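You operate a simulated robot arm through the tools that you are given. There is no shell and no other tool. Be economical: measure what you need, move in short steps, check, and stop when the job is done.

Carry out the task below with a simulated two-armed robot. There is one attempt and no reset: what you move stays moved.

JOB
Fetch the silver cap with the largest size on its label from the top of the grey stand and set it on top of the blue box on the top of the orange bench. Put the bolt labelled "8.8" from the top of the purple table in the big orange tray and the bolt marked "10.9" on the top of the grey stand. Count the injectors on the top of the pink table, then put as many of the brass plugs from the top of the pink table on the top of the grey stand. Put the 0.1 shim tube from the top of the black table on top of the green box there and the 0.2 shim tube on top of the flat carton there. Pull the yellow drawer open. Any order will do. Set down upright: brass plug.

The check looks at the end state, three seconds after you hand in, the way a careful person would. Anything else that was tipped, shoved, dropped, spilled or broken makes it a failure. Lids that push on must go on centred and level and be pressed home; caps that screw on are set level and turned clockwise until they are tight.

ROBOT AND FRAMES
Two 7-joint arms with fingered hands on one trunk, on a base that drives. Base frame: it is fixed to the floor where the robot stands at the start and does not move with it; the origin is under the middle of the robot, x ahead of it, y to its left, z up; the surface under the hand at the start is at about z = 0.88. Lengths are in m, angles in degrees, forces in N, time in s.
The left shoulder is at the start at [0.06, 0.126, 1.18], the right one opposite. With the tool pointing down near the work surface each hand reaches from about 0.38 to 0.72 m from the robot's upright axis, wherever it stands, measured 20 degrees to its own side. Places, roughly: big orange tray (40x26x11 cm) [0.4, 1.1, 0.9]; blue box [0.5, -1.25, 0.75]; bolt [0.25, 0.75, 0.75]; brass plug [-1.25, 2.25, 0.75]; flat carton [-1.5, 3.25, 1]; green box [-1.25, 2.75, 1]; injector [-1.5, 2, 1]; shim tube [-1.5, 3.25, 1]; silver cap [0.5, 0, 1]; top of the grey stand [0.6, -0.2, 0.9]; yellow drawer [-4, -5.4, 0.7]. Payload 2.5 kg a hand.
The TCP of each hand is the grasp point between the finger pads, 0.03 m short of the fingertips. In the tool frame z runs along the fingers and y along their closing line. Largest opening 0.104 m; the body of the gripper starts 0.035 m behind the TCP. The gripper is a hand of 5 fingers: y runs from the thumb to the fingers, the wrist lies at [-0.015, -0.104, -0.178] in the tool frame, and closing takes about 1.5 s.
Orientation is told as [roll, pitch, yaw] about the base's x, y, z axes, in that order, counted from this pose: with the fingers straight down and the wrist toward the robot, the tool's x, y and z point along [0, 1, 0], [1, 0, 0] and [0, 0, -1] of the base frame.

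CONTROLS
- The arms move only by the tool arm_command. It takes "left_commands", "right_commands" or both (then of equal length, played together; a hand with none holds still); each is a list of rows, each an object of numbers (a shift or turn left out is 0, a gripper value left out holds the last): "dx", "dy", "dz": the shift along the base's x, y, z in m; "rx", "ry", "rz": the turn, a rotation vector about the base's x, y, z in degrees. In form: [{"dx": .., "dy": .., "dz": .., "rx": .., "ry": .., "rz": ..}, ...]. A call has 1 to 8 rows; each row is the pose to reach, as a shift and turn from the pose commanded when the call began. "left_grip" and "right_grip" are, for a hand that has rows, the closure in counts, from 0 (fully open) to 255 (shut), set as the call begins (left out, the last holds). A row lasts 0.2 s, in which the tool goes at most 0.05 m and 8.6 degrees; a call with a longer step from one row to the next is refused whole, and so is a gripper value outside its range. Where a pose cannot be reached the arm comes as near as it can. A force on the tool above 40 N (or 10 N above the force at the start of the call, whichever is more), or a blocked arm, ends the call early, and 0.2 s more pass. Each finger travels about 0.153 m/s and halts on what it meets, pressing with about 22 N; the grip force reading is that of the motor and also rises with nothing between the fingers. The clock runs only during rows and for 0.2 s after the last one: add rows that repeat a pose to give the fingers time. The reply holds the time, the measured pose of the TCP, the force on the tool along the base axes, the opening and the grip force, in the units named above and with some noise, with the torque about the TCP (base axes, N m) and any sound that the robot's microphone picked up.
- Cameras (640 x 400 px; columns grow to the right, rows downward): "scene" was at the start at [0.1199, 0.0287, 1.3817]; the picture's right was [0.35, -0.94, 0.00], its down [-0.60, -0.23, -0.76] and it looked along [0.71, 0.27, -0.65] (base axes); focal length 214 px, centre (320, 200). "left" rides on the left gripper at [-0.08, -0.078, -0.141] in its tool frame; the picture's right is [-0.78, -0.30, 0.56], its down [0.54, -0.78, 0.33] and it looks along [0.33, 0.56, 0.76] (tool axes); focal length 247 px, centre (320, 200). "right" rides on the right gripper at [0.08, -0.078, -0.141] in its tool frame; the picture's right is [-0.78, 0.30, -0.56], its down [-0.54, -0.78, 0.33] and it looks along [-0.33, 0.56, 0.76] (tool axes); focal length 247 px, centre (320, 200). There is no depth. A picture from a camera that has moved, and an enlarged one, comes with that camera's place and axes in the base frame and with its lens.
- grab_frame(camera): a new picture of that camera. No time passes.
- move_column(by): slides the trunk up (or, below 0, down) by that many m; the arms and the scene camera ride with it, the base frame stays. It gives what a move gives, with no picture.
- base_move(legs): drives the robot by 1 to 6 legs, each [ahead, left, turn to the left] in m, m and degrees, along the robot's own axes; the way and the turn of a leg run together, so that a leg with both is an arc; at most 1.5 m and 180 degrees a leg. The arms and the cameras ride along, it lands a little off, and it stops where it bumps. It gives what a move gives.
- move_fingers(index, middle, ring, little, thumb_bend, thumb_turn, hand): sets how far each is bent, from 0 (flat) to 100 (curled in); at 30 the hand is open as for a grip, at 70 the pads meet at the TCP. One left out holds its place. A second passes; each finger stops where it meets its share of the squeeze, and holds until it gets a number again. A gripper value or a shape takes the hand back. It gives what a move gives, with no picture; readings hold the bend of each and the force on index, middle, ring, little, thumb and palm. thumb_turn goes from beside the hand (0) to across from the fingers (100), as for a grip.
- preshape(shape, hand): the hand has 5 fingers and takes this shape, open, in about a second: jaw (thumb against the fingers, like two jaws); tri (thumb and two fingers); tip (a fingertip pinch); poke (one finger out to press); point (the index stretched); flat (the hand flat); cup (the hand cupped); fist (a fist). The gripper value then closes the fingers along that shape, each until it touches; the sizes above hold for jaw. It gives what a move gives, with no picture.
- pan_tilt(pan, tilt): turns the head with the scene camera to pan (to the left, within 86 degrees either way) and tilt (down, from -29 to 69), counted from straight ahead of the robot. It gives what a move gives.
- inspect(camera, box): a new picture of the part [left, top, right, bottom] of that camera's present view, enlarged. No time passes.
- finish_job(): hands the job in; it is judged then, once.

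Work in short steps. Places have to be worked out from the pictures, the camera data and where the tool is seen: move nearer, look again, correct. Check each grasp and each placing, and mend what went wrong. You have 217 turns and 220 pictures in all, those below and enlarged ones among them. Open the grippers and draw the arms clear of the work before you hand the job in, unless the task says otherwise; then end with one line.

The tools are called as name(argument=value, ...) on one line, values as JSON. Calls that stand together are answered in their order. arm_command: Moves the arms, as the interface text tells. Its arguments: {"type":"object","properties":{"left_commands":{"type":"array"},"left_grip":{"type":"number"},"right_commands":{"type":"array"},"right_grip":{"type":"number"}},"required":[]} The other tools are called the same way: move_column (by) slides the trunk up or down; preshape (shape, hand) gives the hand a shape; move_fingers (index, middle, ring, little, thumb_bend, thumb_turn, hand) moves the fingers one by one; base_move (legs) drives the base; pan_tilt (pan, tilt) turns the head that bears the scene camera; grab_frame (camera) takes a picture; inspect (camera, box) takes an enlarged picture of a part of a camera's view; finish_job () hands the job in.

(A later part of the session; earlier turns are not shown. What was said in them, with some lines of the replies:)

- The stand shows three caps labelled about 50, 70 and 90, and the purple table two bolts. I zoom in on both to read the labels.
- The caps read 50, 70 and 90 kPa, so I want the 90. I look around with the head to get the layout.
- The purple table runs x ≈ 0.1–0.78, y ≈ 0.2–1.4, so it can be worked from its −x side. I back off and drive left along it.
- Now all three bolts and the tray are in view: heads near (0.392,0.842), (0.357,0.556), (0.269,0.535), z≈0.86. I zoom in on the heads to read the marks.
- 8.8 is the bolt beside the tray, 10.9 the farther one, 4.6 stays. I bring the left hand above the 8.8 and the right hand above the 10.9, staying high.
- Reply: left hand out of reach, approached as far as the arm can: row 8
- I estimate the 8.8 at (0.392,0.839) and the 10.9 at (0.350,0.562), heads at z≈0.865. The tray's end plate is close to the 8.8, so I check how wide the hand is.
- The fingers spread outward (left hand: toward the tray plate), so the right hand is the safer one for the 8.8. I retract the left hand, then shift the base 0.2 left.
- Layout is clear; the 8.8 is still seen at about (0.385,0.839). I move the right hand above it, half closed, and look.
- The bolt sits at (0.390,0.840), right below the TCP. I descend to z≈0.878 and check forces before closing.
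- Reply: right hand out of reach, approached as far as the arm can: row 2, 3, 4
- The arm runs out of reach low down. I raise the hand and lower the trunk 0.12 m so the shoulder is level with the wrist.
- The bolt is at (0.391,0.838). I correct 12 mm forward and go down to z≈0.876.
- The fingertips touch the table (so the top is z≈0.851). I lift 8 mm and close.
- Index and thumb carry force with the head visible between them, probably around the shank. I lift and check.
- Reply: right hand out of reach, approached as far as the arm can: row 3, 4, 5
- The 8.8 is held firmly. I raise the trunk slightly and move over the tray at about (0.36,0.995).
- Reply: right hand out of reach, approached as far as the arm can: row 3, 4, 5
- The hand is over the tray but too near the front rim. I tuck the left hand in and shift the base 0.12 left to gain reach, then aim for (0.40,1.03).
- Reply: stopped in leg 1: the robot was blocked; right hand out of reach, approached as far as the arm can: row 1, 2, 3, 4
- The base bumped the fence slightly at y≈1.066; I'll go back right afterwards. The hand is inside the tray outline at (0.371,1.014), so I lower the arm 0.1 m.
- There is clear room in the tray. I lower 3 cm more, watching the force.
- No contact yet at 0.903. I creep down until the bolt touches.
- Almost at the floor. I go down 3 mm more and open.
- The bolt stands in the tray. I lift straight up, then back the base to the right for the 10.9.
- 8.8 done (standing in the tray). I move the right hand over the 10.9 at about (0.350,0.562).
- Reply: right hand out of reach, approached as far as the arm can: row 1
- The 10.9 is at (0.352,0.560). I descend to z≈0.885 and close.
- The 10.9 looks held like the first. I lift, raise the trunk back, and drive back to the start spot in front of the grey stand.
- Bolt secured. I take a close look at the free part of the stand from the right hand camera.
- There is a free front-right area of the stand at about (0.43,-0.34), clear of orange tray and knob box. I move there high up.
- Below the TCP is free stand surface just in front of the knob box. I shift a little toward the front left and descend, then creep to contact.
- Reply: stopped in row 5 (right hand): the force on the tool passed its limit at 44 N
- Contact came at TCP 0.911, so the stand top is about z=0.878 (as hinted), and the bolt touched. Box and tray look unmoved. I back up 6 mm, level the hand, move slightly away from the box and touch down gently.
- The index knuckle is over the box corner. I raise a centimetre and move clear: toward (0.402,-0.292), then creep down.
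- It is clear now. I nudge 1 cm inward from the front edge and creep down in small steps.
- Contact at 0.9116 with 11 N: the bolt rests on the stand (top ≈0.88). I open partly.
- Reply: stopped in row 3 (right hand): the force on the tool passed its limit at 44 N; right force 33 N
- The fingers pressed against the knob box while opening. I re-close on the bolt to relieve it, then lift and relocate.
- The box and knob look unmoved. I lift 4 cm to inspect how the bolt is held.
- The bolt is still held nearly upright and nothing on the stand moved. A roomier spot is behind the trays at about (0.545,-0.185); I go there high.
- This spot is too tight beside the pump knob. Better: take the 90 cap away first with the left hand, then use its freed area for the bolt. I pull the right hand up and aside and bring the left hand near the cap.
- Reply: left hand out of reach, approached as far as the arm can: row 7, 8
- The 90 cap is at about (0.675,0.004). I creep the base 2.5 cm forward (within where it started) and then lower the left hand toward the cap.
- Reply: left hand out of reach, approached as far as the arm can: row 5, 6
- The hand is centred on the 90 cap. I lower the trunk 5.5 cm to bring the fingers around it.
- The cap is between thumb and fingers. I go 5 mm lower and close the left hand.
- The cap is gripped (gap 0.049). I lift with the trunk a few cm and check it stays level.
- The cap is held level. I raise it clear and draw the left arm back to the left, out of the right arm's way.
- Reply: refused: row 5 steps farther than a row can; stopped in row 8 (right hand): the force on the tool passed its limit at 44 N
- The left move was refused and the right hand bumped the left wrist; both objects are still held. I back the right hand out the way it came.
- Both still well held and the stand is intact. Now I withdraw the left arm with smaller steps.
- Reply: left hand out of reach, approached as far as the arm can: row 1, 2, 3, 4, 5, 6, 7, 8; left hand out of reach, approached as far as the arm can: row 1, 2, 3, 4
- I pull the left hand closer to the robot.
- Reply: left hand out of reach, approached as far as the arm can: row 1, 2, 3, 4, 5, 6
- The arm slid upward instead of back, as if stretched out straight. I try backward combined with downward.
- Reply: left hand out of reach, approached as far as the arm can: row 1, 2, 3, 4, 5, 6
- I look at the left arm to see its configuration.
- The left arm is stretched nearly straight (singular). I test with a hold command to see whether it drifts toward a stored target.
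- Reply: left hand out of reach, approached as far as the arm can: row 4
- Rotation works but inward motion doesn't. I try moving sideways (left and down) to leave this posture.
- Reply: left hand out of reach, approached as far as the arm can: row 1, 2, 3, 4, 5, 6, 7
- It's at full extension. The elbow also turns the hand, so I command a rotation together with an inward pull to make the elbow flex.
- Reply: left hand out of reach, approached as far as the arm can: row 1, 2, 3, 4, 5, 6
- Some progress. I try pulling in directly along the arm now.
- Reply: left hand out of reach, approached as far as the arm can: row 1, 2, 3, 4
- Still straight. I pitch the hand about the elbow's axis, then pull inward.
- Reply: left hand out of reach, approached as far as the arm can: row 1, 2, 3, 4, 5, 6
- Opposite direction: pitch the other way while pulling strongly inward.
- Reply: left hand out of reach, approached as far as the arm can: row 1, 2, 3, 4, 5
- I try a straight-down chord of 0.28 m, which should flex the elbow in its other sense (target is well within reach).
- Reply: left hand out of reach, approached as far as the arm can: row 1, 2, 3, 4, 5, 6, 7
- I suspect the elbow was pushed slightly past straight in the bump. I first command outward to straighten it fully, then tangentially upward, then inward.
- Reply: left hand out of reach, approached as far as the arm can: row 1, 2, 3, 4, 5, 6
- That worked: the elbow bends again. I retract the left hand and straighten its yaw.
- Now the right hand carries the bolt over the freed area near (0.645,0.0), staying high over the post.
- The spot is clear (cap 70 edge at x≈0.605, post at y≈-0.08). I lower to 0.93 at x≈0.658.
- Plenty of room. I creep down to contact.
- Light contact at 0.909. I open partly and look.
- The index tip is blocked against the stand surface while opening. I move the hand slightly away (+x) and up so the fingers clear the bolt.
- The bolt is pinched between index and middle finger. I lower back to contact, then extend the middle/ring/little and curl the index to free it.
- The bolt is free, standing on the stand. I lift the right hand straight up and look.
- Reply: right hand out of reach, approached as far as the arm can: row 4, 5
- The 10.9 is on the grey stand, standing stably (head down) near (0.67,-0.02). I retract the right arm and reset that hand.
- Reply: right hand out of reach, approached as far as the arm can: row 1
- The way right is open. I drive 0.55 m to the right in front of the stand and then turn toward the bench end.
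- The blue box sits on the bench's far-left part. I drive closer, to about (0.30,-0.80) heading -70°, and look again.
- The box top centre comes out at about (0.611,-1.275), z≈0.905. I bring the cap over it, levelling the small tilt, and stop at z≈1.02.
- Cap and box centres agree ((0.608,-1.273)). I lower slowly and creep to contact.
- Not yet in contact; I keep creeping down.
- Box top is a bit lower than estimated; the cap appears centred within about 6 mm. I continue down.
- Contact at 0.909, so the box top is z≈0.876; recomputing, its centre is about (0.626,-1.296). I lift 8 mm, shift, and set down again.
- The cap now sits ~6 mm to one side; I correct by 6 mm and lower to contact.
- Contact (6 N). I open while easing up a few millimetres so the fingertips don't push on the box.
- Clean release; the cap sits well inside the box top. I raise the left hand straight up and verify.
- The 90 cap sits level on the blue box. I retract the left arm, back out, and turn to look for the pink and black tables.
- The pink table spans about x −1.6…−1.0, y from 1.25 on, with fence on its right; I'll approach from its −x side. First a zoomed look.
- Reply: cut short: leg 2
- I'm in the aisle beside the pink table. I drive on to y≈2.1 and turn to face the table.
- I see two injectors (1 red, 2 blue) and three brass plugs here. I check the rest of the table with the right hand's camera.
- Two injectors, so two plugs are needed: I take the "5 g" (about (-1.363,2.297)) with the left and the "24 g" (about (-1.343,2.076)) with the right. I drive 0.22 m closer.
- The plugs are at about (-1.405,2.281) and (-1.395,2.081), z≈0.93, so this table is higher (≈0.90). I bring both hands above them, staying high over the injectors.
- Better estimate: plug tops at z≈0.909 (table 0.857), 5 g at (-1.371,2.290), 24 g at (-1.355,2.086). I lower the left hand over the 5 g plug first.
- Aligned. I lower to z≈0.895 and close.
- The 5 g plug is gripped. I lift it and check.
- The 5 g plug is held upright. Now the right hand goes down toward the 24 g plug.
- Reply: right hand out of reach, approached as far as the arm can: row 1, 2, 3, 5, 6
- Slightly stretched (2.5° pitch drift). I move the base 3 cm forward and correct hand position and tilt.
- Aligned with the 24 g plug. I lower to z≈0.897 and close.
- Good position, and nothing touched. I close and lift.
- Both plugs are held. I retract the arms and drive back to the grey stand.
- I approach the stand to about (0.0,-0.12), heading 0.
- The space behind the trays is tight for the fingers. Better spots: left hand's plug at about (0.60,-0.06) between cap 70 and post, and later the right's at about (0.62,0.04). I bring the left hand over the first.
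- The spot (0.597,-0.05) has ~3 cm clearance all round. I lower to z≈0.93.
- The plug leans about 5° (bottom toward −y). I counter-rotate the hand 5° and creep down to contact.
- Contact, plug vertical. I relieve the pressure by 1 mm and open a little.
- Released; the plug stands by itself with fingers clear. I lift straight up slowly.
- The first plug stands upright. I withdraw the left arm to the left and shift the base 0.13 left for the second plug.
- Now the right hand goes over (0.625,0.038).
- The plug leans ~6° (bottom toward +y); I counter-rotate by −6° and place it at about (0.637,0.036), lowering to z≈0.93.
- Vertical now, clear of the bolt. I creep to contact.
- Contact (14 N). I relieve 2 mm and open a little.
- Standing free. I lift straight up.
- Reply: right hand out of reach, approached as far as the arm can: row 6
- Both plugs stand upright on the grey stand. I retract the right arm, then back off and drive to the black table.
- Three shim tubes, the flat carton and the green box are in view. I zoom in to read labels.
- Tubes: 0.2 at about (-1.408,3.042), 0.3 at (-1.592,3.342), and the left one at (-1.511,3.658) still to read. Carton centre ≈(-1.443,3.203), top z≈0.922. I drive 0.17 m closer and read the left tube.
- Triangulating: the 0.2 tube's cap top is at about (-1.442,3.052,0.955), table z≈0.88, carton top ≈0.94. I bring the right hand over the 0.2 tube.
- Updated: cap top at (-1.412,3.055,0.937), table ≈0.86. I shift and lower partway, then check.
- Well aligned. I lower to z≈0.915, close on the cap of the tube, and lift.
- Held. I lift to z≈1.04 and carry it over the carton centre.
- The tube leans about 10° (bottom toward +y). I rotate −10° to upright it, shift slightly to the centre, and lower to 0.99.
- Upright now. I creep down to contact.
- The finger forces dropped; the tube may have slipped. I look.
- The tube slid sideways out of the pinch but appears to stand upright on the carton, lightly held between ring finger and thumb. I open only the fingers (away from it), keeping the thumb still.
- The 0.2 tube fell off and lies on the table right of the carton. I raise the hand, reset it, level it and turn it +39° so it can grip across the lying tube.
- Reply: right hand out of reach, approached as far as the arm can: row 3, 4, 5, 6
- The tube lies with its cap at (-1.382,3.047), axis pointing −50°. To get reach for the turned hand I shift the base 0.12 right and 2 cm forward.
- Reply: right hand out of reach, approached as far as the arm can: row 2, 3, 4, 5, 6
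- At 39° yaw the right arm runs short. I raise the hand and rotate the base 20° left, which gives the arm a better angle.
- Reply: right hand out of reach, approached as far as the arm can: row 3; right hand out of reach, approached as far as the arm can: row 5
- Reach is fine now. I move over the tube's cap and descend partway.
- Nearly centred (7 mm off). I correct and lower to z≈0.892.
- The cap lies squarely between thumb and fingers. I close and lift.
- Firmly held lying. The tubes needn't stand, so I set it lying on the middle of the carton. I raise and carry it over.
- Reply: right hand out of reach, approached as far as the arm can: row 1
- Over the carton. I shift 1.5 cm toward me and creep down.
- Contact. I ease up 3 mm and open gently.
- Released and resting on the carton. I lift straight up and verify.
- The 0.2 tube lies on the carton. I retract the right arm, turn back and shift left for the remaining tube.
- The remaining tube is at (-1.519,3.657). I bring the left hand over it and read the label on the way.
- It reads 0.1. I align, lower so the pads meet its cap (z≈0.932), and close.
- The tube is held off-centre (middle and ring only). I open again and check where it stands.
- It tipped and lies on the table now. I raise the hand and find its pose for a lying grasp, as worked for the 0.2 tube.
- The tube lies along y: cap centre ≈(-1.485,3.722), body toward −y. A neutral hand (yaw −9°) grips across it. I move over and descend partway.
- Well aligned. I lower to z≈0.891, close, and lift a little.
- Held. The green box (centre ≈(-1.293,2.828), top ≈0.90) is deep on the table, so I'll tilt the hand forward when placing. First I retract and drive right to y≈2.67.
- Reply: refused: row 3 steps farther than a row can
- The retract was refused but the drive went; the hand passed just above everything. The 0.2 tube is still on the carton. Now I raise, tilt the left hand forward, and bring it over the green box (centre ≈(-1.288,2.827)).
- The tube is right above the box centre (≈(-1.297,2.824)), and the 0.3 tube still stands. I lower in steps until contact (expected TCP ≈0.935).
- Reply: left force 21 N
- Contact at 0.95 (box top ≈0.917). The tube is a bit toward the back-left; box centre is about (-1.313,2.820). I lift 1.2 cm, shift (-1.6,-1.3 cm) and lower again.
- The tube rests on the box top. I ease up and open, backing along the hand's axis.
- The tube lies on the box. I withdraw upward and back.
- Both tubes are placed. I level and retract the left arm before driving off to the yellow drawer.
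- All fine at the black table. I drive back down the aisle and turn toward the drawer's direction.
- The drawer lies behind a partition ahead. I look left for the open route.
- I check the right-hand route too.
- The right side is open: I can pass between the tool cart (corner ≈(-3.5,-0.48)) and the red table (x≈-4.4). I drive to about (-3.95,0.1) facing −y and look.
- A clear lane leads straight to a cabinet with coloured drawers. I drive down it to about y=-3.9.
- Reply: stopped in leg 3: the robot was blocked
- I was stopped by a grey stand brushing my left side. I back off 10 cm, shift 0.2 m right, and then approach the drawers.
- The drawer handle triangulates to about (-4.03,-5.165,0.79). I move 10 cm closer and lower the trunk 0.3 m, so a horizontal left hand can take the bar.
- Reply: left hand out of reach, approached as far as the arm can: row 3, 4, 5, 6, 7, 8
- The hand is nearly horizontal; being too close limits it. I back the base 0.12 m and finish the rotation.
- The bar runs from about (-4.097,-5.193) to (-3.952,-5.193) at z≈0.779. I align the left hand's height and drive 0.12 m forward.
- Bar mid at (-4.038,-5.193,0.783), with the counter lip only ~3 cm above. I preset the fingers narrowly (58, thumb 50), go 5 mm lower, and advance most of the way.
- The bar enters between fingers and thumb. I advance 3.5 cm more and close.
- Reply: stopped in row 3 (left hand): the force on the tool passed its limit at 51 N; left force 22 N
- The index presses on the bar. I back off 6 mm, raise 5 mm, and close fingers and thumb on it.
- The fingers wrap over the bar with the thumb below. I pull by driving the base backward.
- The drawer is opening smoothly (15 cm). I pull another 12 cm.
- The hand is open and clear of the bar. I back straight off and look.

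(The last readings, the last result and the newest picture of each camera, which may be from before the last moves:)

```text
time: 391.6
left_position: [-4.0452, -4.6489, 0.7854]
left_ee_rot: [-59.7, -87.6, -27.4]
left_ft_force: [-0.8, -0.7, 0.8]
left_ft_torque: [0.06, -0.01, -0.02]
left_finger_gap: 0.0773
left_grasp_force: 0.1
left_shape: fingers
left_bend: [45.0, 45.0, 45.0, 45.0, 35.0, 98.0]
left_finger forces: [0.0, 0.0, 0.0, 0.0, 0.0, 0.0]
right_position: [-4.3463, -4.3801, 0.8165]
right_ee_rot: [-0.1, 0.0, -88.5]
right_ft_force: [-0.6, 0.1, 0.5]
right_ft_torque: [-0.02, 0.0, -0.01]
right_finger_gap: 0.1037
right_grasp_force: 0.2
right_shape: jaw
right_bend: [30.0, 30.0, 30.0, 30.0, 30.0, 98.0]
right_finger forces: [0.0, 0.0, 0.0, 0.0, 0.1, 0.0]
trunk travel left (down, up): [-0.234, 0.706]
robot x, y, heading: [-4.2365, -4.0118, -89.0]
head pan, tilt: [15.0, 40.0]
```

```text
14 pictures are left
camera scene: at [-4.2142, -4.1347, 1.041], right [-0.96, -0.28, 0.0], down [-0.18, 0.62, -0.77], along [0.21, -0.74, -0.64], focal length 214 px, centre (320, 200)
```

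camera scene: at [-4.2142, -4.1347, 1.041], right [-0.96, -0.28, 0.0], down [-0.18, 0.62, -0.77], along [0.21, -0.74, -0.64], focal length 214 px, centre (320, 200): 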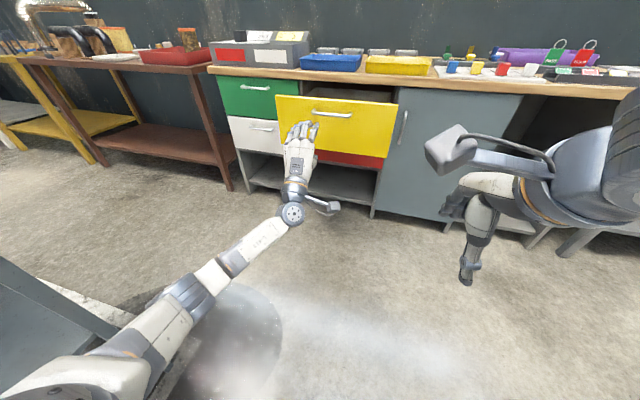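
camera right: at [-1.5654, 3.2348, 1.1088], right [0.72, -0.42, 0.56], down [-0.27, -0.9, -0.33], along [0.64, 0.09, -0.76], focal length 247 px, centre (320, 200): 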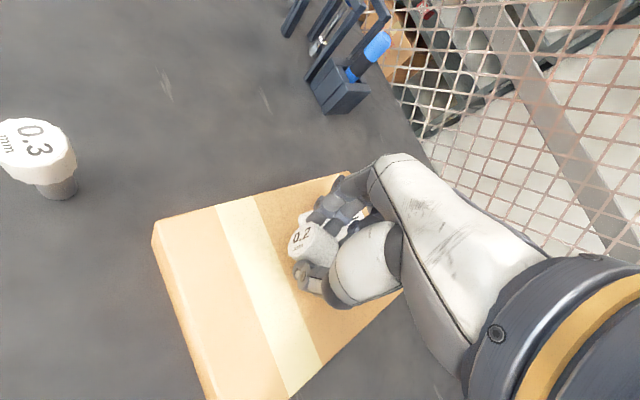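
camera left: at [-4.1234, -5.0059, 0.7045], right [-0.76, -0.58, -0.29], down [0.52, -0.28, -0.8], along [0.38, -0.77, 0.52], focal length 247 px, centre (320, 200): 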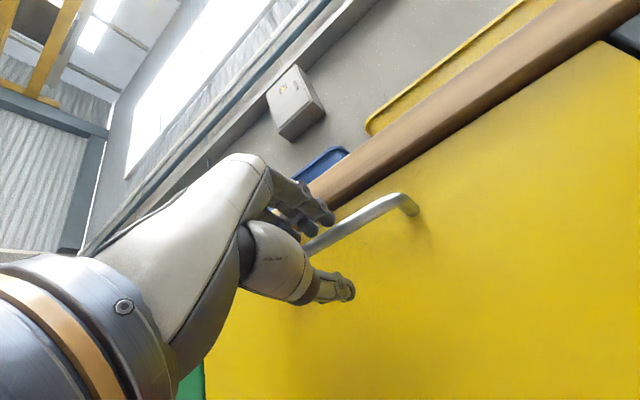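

The drawer is well open. I check the grey stand that stopped me earlier for any disturbance.

pan_tilt(pan=70, tilt=25)

grab_frame(camera="scene")

```text
time: 392.9
left_position: [-4.0455, -4.6478, 0.7867]
left_ee_rot: [-59.9, -87.7, -27.3]
left_ft_force: [0.3, 0.2, 0.2]
left_ft_torque: [-0.02, -0.02, -0.01]
left_finger_gap: 0.0774
left_grasp_force: 0.2
left_shape: fingers
left_bend: [45.0, 45.0, 45.0, 45.0, 35.0, 98.0]
left_finger forces: [0.0, 0.1, 0.1, 0.0, 0.0, 0.0]
right_position: [-4.3458, -4.3784, 0.8178]
right_ee_rot: [-0.1, -0.1, -88.5]
right_ft_force: [0.0, -0.4, -0.2]
right_ft_torque: [-0.03, 0.01, -0.03]
right_finger_gap: 0.1037
right_grasp_force: 0.0
right_shape: jaw
right_bend: [30.0, 30.0, 30.0, 30.0, 30.0, 98.0]
right_finger forces: [0.1, 0.0, 0.0, 0.0, 0.1, 0.0]
trunk travel left (down, up): [-0.234, 0.706]
robot x, y, heading: [-4.2383, -4.0118, -88.9]
head pan, tilt: [70.0, 25.0]
```

```text
13 pictures are left
camera scene: at [-4.1508, -4.0827, 1.0643], right [-0.32, -0.95, 0.0], down [-0.4, 0.14, -0.91], along [0.86, -0.29, -0.42], focal length 214 px, centre (320, 200)
```

scene: 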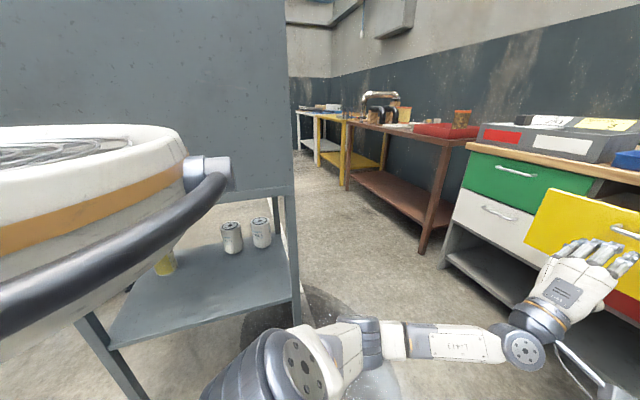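

The stand and its cans are undisturbed, and the drawer is open. I reset the left hand open and hand in.

preshape(hand="left", shape="jaw")

finish_job()

```text
time: 393.8
left_position: [-4.0456, -4.6476, 0.7851]
left_ee_rot: [-59.8, -87.4, -27.4]
left_ft_force: [-0.4, -0.2, 0.1]
left_ft_torque: [0.0, 0.0, -0.02]
left_finger_gap: 0.1036
left_grasp_force: 0.1
left_shape: jaw
left_bend: [30.0, 30.0, 30.0, 30.0, 30.0, 98.0]
left_finger forces: [0.0, 0.0, 0.1, 0.0, 0.0, 0.1]
right_position: [-4.3459, -4.3771, 0.8175]
right_ee_rot: [-0.1, 0.0, -88.5]
right_ft_force: [-0.2, -0.4, -1.2]
right_ft_torque: [-0.01, -0.01, 0.0]
right_finger_gap: 0.1037
right_grasp_force: 0.0
right_shape: jaw
right_bend: [30.0, 30.0, 30.0, 30.0, 30.0, 98.0]
right_finger forces: [0.1, 0.1, 0.0, 0.0, 0.0, 0.0]
trunk travel left (down, up): [-0.234, 0.706]
robot x, y, heading: [-4.2397, -4.0105, -88.6]
head pan, tilt: [70.0, 25.0]
```

```text
The job is handed in.
```

I did every part of the job and handed it in: 90 kPa cap on the blue box; 8.8 bolt in the orange tray; 10.9 bolt on the grey stand, resting head-down; two injectors counted, so two brass plugs upright on the stand; 0.1 tube lying on the green box and 0.2 tube lying on the carton, after both fell over on the black table while being handled; yellow drawer pulled open about 27 cm; the base also bumped the fence and a grey stand, and the stand looked undisturbed afterwards.
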